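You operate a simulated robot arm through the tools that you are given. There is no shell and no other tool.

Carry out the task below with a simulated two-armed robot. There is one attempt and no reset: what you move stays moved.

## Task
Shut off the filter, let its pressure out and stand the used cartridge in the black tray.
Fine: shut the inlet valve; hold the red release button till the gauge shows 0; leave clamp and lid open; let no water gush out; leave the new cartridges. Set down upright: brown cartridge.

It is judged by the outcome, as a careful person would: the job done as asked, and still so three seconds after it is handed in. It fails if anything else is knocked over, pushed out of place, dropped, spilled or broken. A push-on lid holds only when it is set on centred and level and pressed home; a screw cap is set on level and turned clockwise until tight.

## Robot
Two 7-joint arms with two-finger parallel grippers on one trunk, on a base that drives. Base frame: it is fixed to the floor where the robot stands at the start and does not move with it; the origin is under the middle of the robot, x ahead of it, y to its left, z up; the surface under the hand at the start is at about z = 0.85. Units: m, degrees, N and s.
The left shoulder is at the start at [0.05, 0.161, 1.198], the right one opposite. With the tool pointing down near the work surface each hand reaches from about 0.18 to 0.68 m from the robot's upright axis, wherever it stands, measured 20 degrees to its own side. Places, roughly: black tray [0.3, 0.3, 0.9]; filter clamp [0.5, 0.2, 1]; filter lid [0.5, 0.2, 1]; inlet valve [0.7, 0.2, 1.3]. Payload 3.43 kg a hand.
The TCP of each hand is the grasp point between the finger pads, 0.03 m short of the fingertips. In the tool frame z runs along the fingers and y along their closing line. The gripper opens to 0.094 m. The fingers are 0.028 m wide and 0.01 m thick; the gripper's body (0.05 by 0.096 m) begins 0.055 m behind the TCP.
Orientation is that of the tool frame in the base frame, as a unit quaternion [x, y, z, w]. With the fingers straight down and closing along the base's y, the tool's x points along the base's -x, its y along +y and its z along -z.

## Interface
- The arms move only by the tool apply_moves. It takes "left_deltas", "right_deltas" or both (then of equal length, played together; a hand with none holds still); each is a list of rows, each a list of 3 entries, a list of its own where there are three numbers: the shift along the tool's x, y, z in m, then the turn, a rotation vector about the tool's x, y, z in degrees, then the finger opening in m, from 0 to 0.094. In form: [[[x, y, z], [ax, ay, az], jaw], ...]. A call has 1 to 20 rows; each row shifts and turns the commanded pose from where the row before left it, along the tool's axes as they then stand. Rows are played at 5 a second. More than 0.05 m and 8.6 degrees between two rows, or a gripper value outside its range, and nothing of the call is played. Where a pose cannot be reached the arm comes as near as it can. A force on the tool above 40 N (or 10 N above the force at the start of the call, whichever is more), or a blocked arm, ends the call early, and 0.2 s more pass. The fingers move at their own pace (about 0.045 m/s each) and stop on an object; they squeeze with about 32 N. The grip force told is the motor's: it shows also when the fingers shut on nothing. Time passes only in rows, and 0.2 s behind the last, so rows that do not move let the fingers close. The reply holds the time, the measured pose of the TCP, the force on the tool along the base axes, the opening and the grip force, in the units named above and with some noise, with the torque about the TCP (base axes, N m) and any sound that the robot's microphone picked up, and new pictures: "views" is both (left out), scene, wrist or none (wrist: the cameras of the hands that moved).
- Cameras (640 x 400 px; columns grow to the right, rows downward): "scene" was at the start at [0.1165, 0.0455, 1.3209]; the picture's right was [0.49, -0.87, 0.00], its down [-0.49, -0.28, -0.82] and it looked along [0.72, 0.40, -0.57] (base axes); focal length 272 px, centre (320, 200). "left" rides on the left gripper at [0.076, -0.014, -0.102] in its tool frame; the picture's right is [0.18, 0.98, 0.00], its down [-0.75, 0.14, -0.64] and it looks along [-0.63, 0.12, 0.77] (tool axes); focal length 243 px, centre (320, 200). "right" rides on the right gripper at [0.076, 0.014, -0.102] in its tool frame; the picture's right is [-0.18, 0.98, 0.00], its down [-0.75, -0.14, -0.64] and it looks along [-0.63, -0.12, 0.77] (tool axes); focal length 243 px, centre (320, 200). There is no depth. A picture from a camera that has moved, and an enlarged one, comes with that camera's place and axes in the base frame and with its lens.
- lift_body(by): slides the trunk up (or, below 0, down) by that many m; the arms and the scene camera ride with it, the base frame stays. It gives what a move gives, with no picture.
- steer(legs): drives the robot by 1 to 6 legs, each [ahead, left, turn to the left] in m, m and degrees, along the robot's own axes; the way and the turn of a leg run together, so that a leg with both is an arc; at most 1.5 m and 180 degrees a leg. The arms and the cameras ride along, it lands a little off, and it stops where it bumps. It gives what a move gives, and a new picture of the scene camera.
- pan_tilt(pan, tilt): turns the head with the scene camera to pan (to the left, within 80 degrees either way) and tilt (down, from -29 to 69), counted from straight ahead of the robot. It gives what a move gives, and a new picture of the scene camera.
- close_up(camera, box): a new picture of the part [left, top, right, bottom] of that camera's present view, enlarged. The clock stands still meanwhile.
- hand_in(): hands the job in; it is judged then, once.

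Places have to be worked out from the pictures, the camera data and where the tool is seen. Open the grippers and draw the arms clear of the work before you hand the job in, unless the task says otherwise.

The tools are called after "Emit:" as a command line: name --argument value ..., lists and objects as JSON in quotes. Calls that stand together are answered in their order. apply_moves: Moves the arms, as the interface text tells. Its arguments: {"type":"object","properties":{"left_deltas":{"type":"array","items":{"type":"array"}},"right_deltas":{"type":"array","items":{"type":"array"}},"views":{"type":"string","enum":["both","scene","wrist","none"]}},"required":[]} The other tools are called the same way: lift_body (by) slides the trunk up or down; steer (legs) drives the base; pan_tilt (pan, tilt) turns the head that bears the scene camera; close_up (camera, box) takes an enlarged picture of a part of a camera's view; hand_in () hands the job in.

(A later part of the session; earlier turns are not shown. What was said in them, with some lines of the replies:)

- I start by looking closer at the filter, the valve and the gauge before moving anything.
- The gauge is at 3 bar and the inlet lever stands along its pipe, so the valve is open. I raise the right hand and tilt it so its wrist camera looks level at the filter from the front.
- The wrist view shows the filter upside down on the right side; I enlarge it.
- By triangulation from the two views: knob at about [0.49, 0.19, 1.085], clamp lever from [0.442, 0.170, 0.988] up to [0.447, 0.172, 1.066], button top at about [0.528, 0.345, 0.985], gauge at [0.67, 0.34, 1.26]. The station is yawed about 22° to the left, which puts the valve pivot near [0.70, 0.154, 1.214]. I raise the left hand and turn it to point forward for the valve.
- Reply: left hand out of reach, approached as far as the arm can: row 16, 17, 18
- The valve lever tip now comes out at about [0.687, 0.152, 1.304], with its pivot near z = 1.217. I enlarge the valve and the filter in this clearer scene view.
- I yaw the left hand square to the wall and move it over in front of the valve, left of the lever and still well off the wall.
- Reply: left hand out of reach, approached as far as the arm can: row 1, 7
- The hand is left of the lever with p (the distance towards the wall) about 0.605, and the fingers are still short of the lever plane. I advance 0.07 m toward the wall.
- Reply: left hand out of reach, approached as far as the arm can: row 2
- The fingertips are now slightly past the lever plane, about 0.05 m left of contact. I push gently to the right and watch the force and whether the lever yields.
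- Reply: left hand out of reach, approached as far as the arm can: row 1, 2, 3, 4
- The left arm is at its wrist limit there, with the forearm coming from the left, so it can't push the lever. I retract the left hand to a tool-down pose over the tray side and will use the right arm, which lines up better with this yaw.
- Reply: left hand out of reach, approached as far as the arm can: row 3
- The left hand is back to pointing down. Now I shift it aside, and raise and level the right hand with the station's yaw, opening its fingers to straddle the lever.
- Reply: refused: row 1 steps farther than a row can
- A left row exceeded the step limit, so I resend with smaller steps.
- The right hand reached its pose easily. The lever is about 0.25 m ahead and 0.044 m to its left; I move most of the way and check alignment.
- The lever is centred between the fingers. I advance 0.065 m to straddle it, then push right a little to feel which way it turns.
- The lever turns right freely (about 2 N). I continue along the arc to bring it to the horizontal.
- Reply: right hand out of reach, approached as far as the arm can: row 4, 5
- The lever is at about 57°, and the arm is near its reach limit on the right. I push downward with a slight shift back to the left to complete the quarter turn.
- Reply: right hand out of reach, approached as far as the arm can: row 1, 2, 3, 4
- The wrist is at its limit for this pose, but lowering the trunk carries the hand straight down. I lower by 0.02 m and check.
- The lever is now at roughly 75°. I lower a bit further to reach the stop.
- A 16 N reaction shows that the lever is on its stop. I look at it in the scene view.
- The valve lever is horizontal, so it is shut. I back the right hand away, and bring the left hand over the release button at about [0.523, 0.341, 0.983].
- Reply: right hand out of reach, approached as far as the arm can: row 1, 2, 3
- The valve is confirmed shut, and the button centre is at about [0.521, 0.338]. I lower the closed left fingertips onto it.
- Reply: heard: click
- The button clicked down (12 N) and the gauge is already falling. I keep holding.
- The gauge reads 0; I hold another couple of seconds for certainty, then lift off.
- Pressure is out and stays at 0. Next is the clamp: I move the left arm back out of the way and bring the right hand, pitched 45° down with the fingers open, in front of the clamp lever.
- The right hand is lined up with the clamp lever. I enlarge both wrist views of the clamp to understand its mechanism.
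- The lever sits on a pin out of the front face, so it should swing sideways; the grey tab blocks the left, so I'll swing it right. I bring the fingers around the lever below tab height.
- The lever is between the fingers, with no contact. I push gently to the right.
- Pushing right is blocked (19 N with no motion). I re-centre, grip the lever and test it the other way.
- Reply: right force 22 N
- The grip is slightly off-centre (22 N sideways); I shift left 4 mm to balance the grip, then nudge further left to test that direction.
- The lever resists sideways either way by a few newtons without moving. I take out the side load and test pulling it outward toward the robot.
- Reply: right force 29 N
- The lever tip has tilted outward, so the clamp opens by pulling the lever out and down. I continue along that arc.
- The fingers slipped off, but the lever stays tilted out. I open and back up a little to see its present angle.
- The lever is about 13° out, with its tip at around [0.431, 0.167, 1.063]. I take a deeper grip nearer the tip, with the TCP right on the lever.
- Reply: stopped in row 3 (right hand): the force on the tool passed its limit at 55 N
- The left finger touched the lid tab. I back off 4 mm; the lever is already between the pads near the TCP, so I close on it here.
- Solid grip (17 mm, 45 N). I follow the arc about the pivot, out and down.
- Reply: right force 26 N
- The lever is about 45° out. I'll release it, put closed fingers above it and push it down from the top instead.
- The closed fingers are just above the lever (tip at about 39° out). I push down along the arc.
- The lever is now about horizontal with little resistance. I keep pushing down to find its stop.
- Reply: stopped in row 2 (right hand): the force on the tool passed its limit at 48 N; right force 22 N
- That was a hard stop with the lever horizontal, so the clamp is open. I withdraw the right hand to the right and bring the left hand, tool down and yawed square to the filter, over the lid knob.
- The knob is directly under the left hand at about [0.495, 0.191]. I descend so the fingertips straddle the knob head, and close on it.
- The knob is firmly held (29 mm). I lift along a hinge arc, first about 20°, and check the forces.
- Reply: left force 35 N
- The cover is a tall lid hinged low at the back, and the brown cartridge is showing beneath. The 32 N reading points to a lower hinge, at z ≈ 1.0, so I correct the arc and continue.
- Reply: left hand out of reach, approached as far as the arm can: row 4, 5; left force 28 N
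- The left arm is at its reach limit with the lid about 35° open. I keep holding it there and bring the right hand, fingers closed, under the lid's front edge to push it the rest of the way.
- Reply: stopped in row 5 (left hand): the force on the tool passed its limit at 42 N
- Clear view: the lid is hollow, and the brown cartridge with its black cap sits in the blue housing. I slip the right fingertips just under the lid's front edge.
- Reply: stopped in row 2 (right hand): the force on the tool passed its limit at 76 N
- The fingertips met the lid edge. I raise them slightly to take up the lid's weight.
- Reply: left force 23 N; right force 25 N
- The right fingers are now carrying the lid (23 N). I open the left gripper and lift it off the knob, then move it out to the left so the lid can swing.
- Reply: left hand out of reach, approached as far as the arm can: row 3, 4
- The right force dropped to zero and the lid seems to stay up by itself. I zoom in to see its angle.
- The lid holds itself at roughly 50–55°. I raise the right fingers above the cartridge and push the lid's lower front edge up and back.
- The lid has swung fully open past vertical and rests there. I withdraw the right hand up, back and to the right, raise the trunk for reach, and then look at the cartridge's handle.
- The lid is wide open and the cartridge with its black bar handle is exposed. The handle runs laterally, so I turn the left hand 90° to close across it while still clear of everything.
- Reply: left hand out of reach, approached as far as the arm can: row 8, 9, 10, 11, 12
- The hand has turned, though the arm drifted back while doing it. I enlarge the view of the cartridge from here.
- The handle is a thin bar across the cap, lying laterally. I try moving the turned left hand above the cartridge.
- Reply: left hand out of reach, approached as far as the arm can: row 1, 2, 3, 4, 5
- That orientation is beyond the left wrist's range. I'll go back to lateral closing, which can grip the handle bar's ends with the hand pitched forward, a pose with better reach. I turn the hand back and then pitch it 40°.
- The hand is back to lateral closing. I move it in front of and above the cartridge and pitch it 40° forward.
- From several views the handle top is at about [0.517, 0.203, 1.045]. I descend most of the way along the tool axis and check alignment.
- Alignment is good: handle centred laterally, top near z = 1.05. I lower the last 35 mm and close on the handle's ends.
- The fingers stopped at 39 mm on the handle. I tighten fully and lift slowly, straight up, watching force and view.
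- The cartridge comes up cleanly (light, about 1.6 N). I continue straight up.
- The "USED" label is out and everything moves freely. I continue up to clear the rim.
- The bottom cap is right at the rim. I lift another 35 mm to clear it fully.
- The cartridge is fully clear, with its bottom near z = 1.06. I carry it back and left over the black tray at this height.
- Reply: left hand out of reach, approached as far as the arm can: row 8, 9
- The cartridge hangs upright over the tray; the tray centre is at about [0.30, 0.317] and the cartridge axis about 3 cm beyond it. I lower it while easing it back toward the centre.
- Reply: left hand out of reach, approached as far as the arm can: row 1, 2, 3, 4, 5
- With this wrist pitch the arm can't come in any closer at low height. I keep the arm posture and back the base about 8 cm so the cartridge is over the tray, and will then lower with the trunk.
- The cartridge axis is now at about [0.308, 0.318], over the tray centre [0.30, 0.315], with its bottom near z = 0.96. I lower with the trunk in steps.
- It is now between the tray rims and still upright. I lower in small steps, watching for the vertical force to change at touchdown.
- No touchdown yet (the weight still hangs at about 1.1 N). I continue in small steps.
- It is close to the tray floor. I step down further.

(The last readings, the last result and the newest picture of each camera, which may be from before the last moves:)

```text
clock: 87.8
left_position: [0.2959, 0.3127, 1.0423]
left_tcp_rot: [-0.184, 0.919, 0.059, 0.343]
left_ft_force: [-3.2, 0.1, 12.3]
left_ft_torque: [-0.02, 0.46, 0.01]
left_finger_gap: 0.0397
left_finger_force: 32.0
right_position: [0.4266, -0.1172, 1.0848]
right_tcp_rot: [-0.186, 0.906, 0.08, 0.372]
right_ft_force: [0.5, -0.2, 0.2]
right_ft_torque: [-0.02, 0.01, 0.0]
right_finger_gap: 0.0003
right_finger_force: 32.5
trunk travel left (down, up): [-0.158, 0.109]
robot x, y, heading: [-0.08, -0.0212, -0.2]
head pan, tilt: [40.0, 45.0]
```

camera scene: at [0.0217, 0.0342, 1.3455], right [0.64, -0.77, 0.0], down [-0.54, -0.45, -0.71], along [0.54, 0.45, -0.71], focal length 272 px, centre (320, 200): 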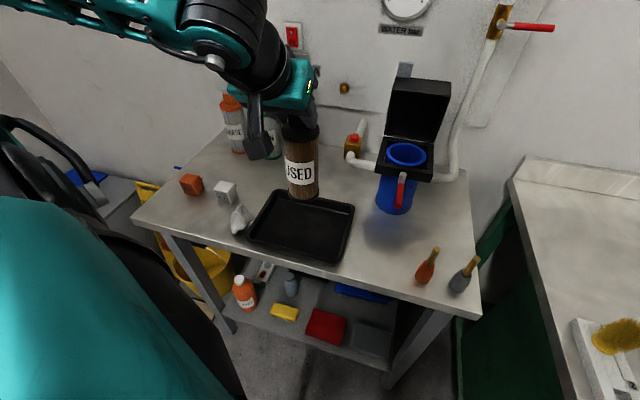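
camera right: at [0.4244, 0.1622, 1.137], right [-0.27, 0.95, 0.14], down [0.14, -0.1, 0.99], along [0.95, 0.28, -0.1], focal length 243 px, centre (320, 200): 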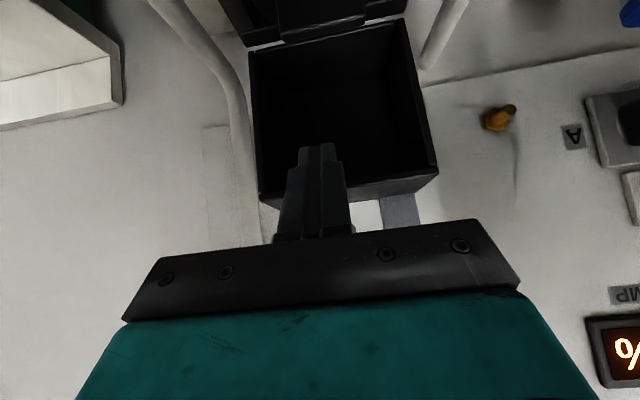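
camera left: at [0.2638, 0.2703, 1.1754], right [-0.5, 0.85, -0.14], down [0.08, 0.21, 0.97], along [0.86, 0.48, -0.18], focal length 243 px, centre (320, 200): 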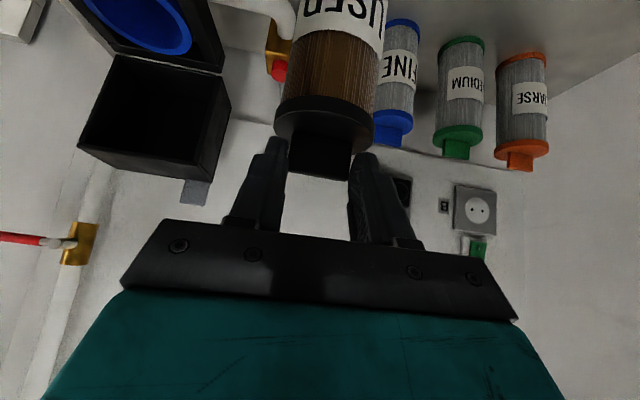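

Touchdown: +12 N at TCP z ≈ 1.042. I relieve the load slightly, then open the gripper gradually.

Emit:
lift_body --by 0.002

Emit:
apply_moves --left_deltas '[[[0, 0, 0], [0, 0, 0], 0.042], [[0, 0, 0], [0, 0, 0], 0.046], [[0, 0, 0], [0, 0, 0], 0.055], [[0, 0, 0], [0, 0, 0], 0.07], [[0, 0, 0], [0, 0, 0], 0.07]]'

Emit:
close_up --camera "scene" --box '[220, 90, 340, 240]'

Emit:
close_up --camera "left" --box '[200, 0, 440, 210]'

```text
clock: 88.3
left_position: [0.2946, 0.3121, 1.0428]
left_tcp_rot: [-0.185, 0.92, 0.059, 0.341]
left_ft_force: [0.9, 1.0, 3.4]
left_ft_torque: [0.12, -0.48, 0.0]
left_finger_gap: 0.0393
left_finger_force: 32.5
right_position: [0.4261, -0.1174, 1.0854]
right_tcp_rot: [-0.185, 0.906, 0.08, 0.372]
right_ft_force: [-0.5, 0.4, -0.1]
right_ft_torque: [0.0, 0.03, 0.03]
right_finger_gap: 0.0001
right_finger_force: 32.3
trunk travel left (down, up): [-0.16, 0.107]
robot x, y, heading: [-0.0781, -0.0192, -0.2]
head pan, tilt: [40.0, 45.0]
```

```text
clock: 89.5
left_position: [0.2943, 0.3118, 1.0417]
left_tcp_rot: [-0.185, 0.92, 0.058, 0.342]
left_ft_force: [0.8, -0.1, -0.3]
left_ft_torque: [0.0, -0.06, -0.01]
left_finger_gap: 0.0701
left_finger_force: 0.1
right_position: [0.4244, -0.1166, 1.0867]
right_tcp_rot: [-0.186, 0.906, 0.08, 0.372]
right_ft_force: [0.5, 0.7, 0.6]
right_ft_torque: [-0.01, 0.02, 0.03]
right_finger_gap: 0.0
right_finger_force: 32.2
trunk travel left (down, up): [-0.16, 0.107]
robot x, y, heading: [-0.0806, -0.0208, -0.3]
head pan, tilt: [40.0, 45.0]
camera scene: at [0.0232, 0.0344, 1.2404], right [0.64, -0.77, 0.0], down [-0.54, -0.45, -0.71], along [0.54, 0.45, -0.71], focal length 272 px, centre (320, 200)
camera left: at [0.1847, 0.251, 1.071], right [-0.5, 0.85, -0.14], down [0.08, 0.21, 0.97], along [0.86, 0.48, -0.18], focal length 243 px, centre (320, 200)
```

scene: 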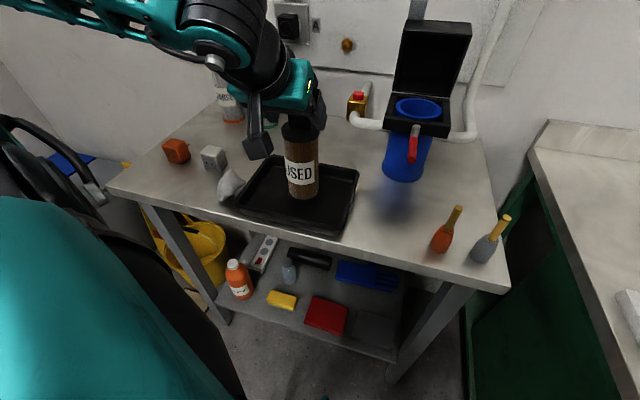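
left: 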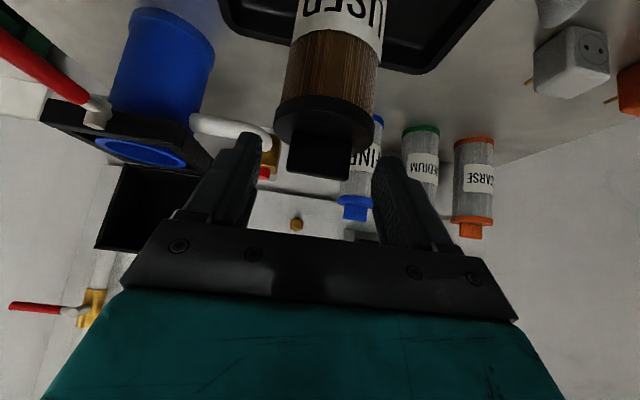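

```text
2.67 times, centred on (280, 165) of scene
camera zoom: at [0.0232, 0.0344, 1.2404], right [0.64, -0.77, 0.0], down [-0.54, -0.45, -0.71], along [0.54, 0.45, -0.71], focal length 724 px, centre (427, 293)
```

zoom: 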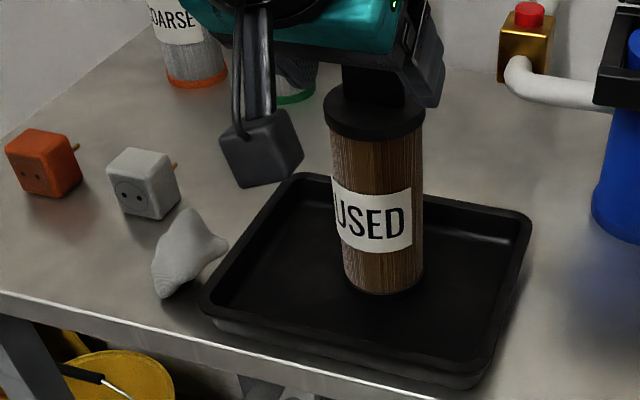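

```text
1.90 times, centred on (320, 105) of left
camera zoom: at [0.1847, 0.251, 1.071], right [-0.5, 0.85, -0.14], down [0.08, 0.21, 0.97], along [0.86, 0.48, -0.18], focal length 462 px, centre (320, 381)
```

zoom: 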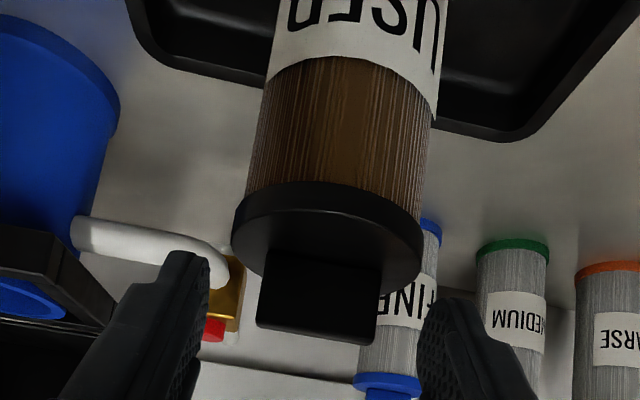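

The cartridge stands freely and upright in the tray. I raise the trunk so the open fingers clear it vertically.

Emit:
lift_body --by 0.1

Emit:
apply_moves --left_deltas '[[[0, 0, -0.02], [0, 0, 0], 0.07], [[0, 0, -0.02], [0, 0, 0], 0.07]]' --right_deltas '[[[0, 0, 0], [0, 0, 0], 0.03], [[0, 0, 0], [0, 0, 0], 0.05]]'

```text
clock: 90.8
left_position: [0.2944, 0.3129, 1.1416]
left_tcp_rot: [-0.186, 0.92, 0.059, 0.341]
left_ft_force: [-0.2, 0.1, 0.1]
left_ft_torque: [0.0, -0.03, 0.02]
left_finger_gap: 0.0699
left_finger_force: 0.1
right_position: [0.426, -0.1173, 1.1846]
right_tcp_rot: [-0.185, 0.906, 0.08, 0.372]
right_ft_force: [0.2, 0.8, -0.6]
right_ft_torque: [-0.01, -0.02, -0.01]
right_finger_gap: 0.0
right_finger_force: 32.2
trunk travel left (down, up): [-0.26, 0.007]
robot x, y, heading: [-0.0785, -0.0236, -0.2]
head pan, tilt: [40.0, 45.0]
```

```text
clock: 91.5
left_position: [0.2829, 0.3072, 1.1785]
left_tcp_rot: [-0.186, 0.92, 0.059, 0.34]
left_ft_force: [-0.6, 0.9, -0.4]
left_ft_torque: [0.03, -0.03, 0.0]
left_finger_gap: 0.0703
left_finger_force: 0.0
left hand out of reach, approached as far as the arm can: row 1, 2
right_position: [0.4273, -0.1164, 1.1868]
right_tcp_rot: [-0.186, 0.906, 0.081, 0.371]
right_ft_force: [-0.4, -0.8, 0.1]
right_ft_torque: [0.02, 0.0, 0.02]
right_finger_gap: 0.049
right_finger_force: 0.2
trunk travel left (down, up): [-0.26, 0.007]
robot x, y, heading: [-0.0812, -0.0174, -0.2]
head pan, tilt: [40.0, 45.0]
camera scene: at [0.023, 0.0343, 1.3404], right [0.64, -0.77, 0.0], down [-0.54, -0.45, -0.71], along [0.54, 0.45, -0.71], focal length 272 px, centre (320, 200)
camera right: at [0.304, -0.1534, 1.2062], right [-0.27, 0.95, 0.14], down [0.14, -0.1, 0.99], along [0.95, 0.28, -0.1], focal length 243 px, centre (320, 200)
camera left: at [0.1727, 0.245, 1.2077], right [-0.5, 0.85, -0.14], down [0.09, 0.21, 0.97], along [0.86, 0.48, -0.18], focal length 243 px, centre (320, 200)
```

scene: 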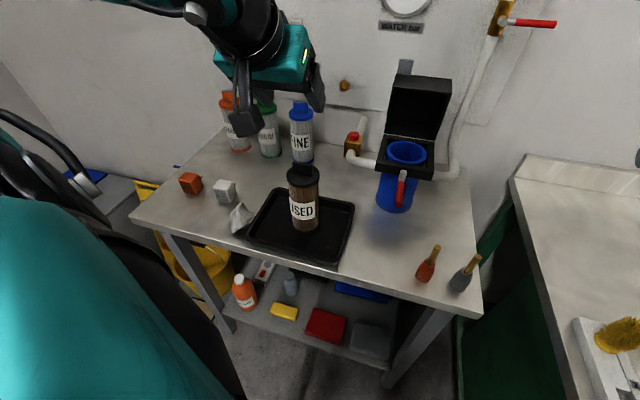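
right: 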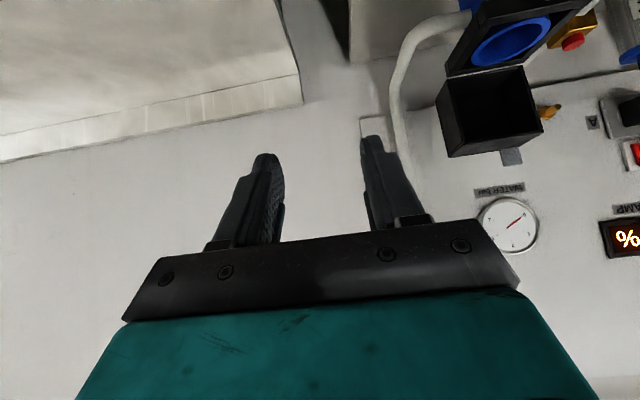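
left: 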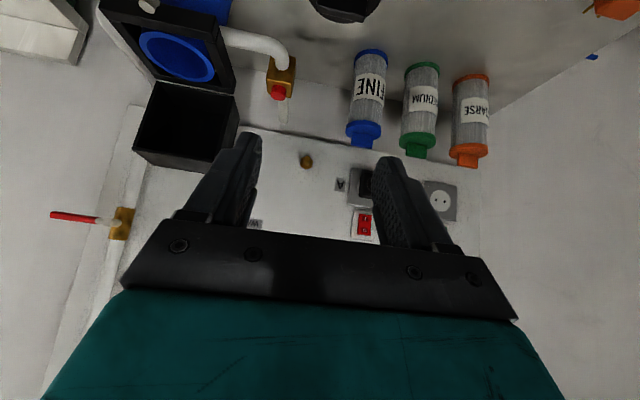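

The cartridge stands alone in the tray. I back the robot off a little to bring both arms clear of the bench, then check the gauge, valve and cartridge once more.

Emit:
steer --legs '[[-0.15, 0, 0]]'

Emit:
pan_tilt --pan 25 --tilt 30

Emit:
close_up --camera "scene" --box '[220, 40, 460, 190]'

Emit:
close_up --camera "scene" --box '[100, 100, 420, 300]'

```text
clock: 92.8
left_position: [0.1349, 0.3061, 1.1789]
left_tcp_rot: [-0.186, 0.92, 0.059, 0.34]
left_ft_force: [-0.3, 0.5, -1.1]
left_ft_torque: [0.05, 0.01, 0.03]
left_finger_gap: 0.0698
left_finger_force: 0.0
right_position: [0.2786, -0.1166, 1.1857]
right_tcp_rot: [-0.187, 0.906, 0.08, 0.372]
right_ft_force: [-0.7, 0.6, 0.3]
right_ft_torque: [0.0, 0.0, -0.02]
right_finger_gap: 0.05
right_finger_force: 0.1
trunk travel left (down, up): [-0.26, 0.007]
robot x, y, heading: [-0.2267, -0.0202, -0.0]
head pan, tilt: [40.0, 45.0]
camera scene: at [-0.1246, 0.0347, 1.3405], right [0.64, -0.77, 0.0], down [-0.54, -0.45, -0.71], along [0.54, 0.45, -0.71], focal length 272 px, centre (320, 200)
```

scene: 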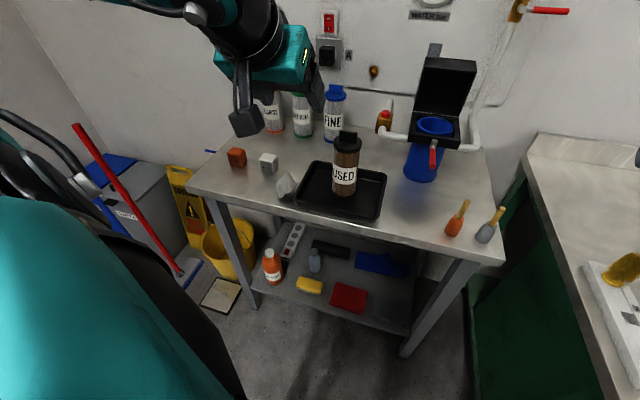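

```text
clock: 93.6
left_position: [0.1358, 0.3063, 1.1787]
left_tcp_rot: [-0.186, 0.92, 0.058, 0.339]
left_ft_force: [0.1, 0.7, 0.2]
left_ft_torque: [-0.01, -0.03, 0.01]
left_finger_gap: 0.07
left_finger_force: 0.0
right_position: [0.2797, -0.116, 1.1853]
right_tcp_rot: [-0.187, 0.906, 0.081, 0.372]
right_ft_force: [-0.6, -0.7, -1.0]
right_ft_torque: [0.01, 0.01, -0.02]
right_finger_gap: 0.0501
right_finger_force: 0.1
trunk travel left (down, up): [-0.26, 0.007]
robot x, y, heading: [-0.2243, -0.0173, -0.1]
head pan, tilt: [25.0, 30.0]
camera scene: at [-0.104, 0.0207, 1.3629], right [0.42, -0.91, 0.0], down [-0.45, -0.21, -0.87], along [0.78, 0.37, -0.5], focal length 272 px, centre (320, 200)
```

scene: 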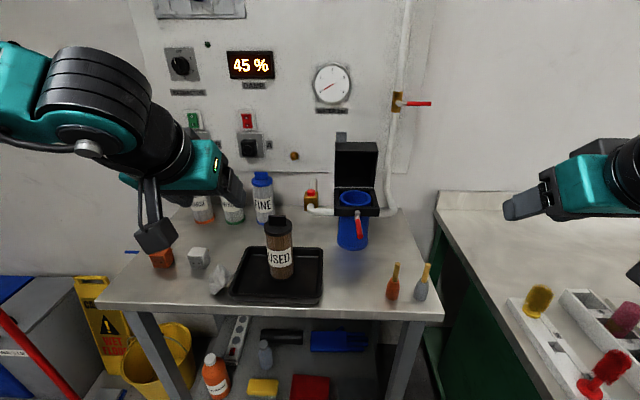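

```text
2.67 times, centred on (340, 115) of scene
camera zoom: at [-0.104, 0.0207, 1.3629], right [0.42, -0.91, 0.0], down [-0.45, -0.21, -0.87], along [0.78, 0.37, -0.5], focal length 724 px, centre (267, 427)
```

zoom: 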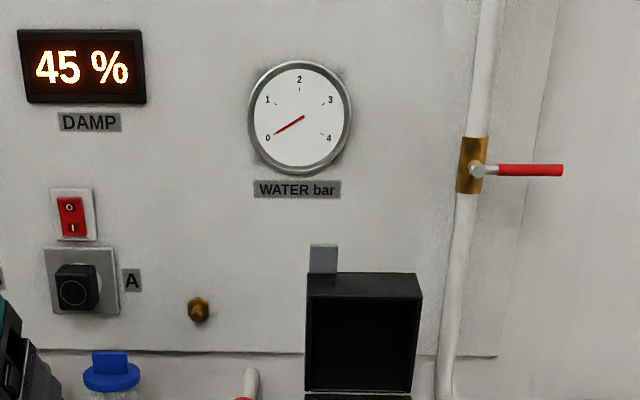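

```text
2.00 times, centred on (260, 200) of scene
camera zoom: at [-0.104, 0.0207, 1.3629], right [0.42, -0.91, 0.0], down [-0.45, -0.21, -0.87], along [0.78, 0.37, -0.5], focal length 543 px, centre (440, 200)
```

zoom: 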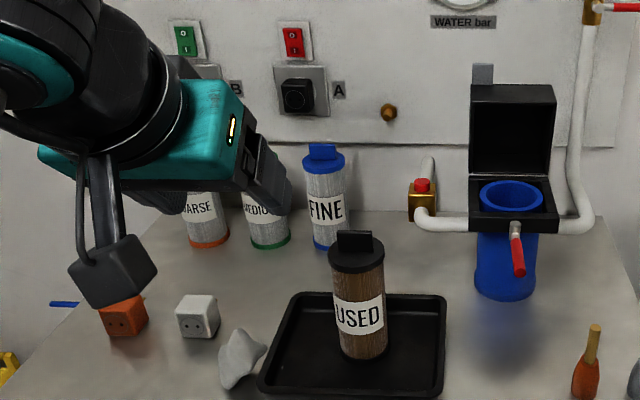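

The final views show the valve shut, the gauge at 0, and the clamp and lid open. The used cartridge stands upright in the black tray, the new cartridges are untouched, and both arms are clear with their grippers open. I hand in.

Emit:
hand_in

```text
The job is handed in.
```

The filter is shut off, its pressure is out, and the used brown cartridge is standing upright in the black tray. I handed the job in; no verdict came back.

- **Inlet valve:** closed. The lever is across the pipe, against its stop.
- **Pressure:** I held the red button until the gauge showed 0. It stayed at 0 afterwards, and I saw no water come out when the lid opened.
- **Clamp and lid:** both left open. Early on I pushed the clamp lever the wrong way, and the fingers bumped the lid hard a couple of times (up to 76 N). I saw no damage.
- **Cartridge:** free-standing near the middle of the tray.
- **Everything else:** the new cartridges and the other items on the bench were not touched.

The robot ended about 0.23 m back from where it started. I backed it up so the arm could set the cartridge down, then again so both arms, with grippers open, are clear of the bench.
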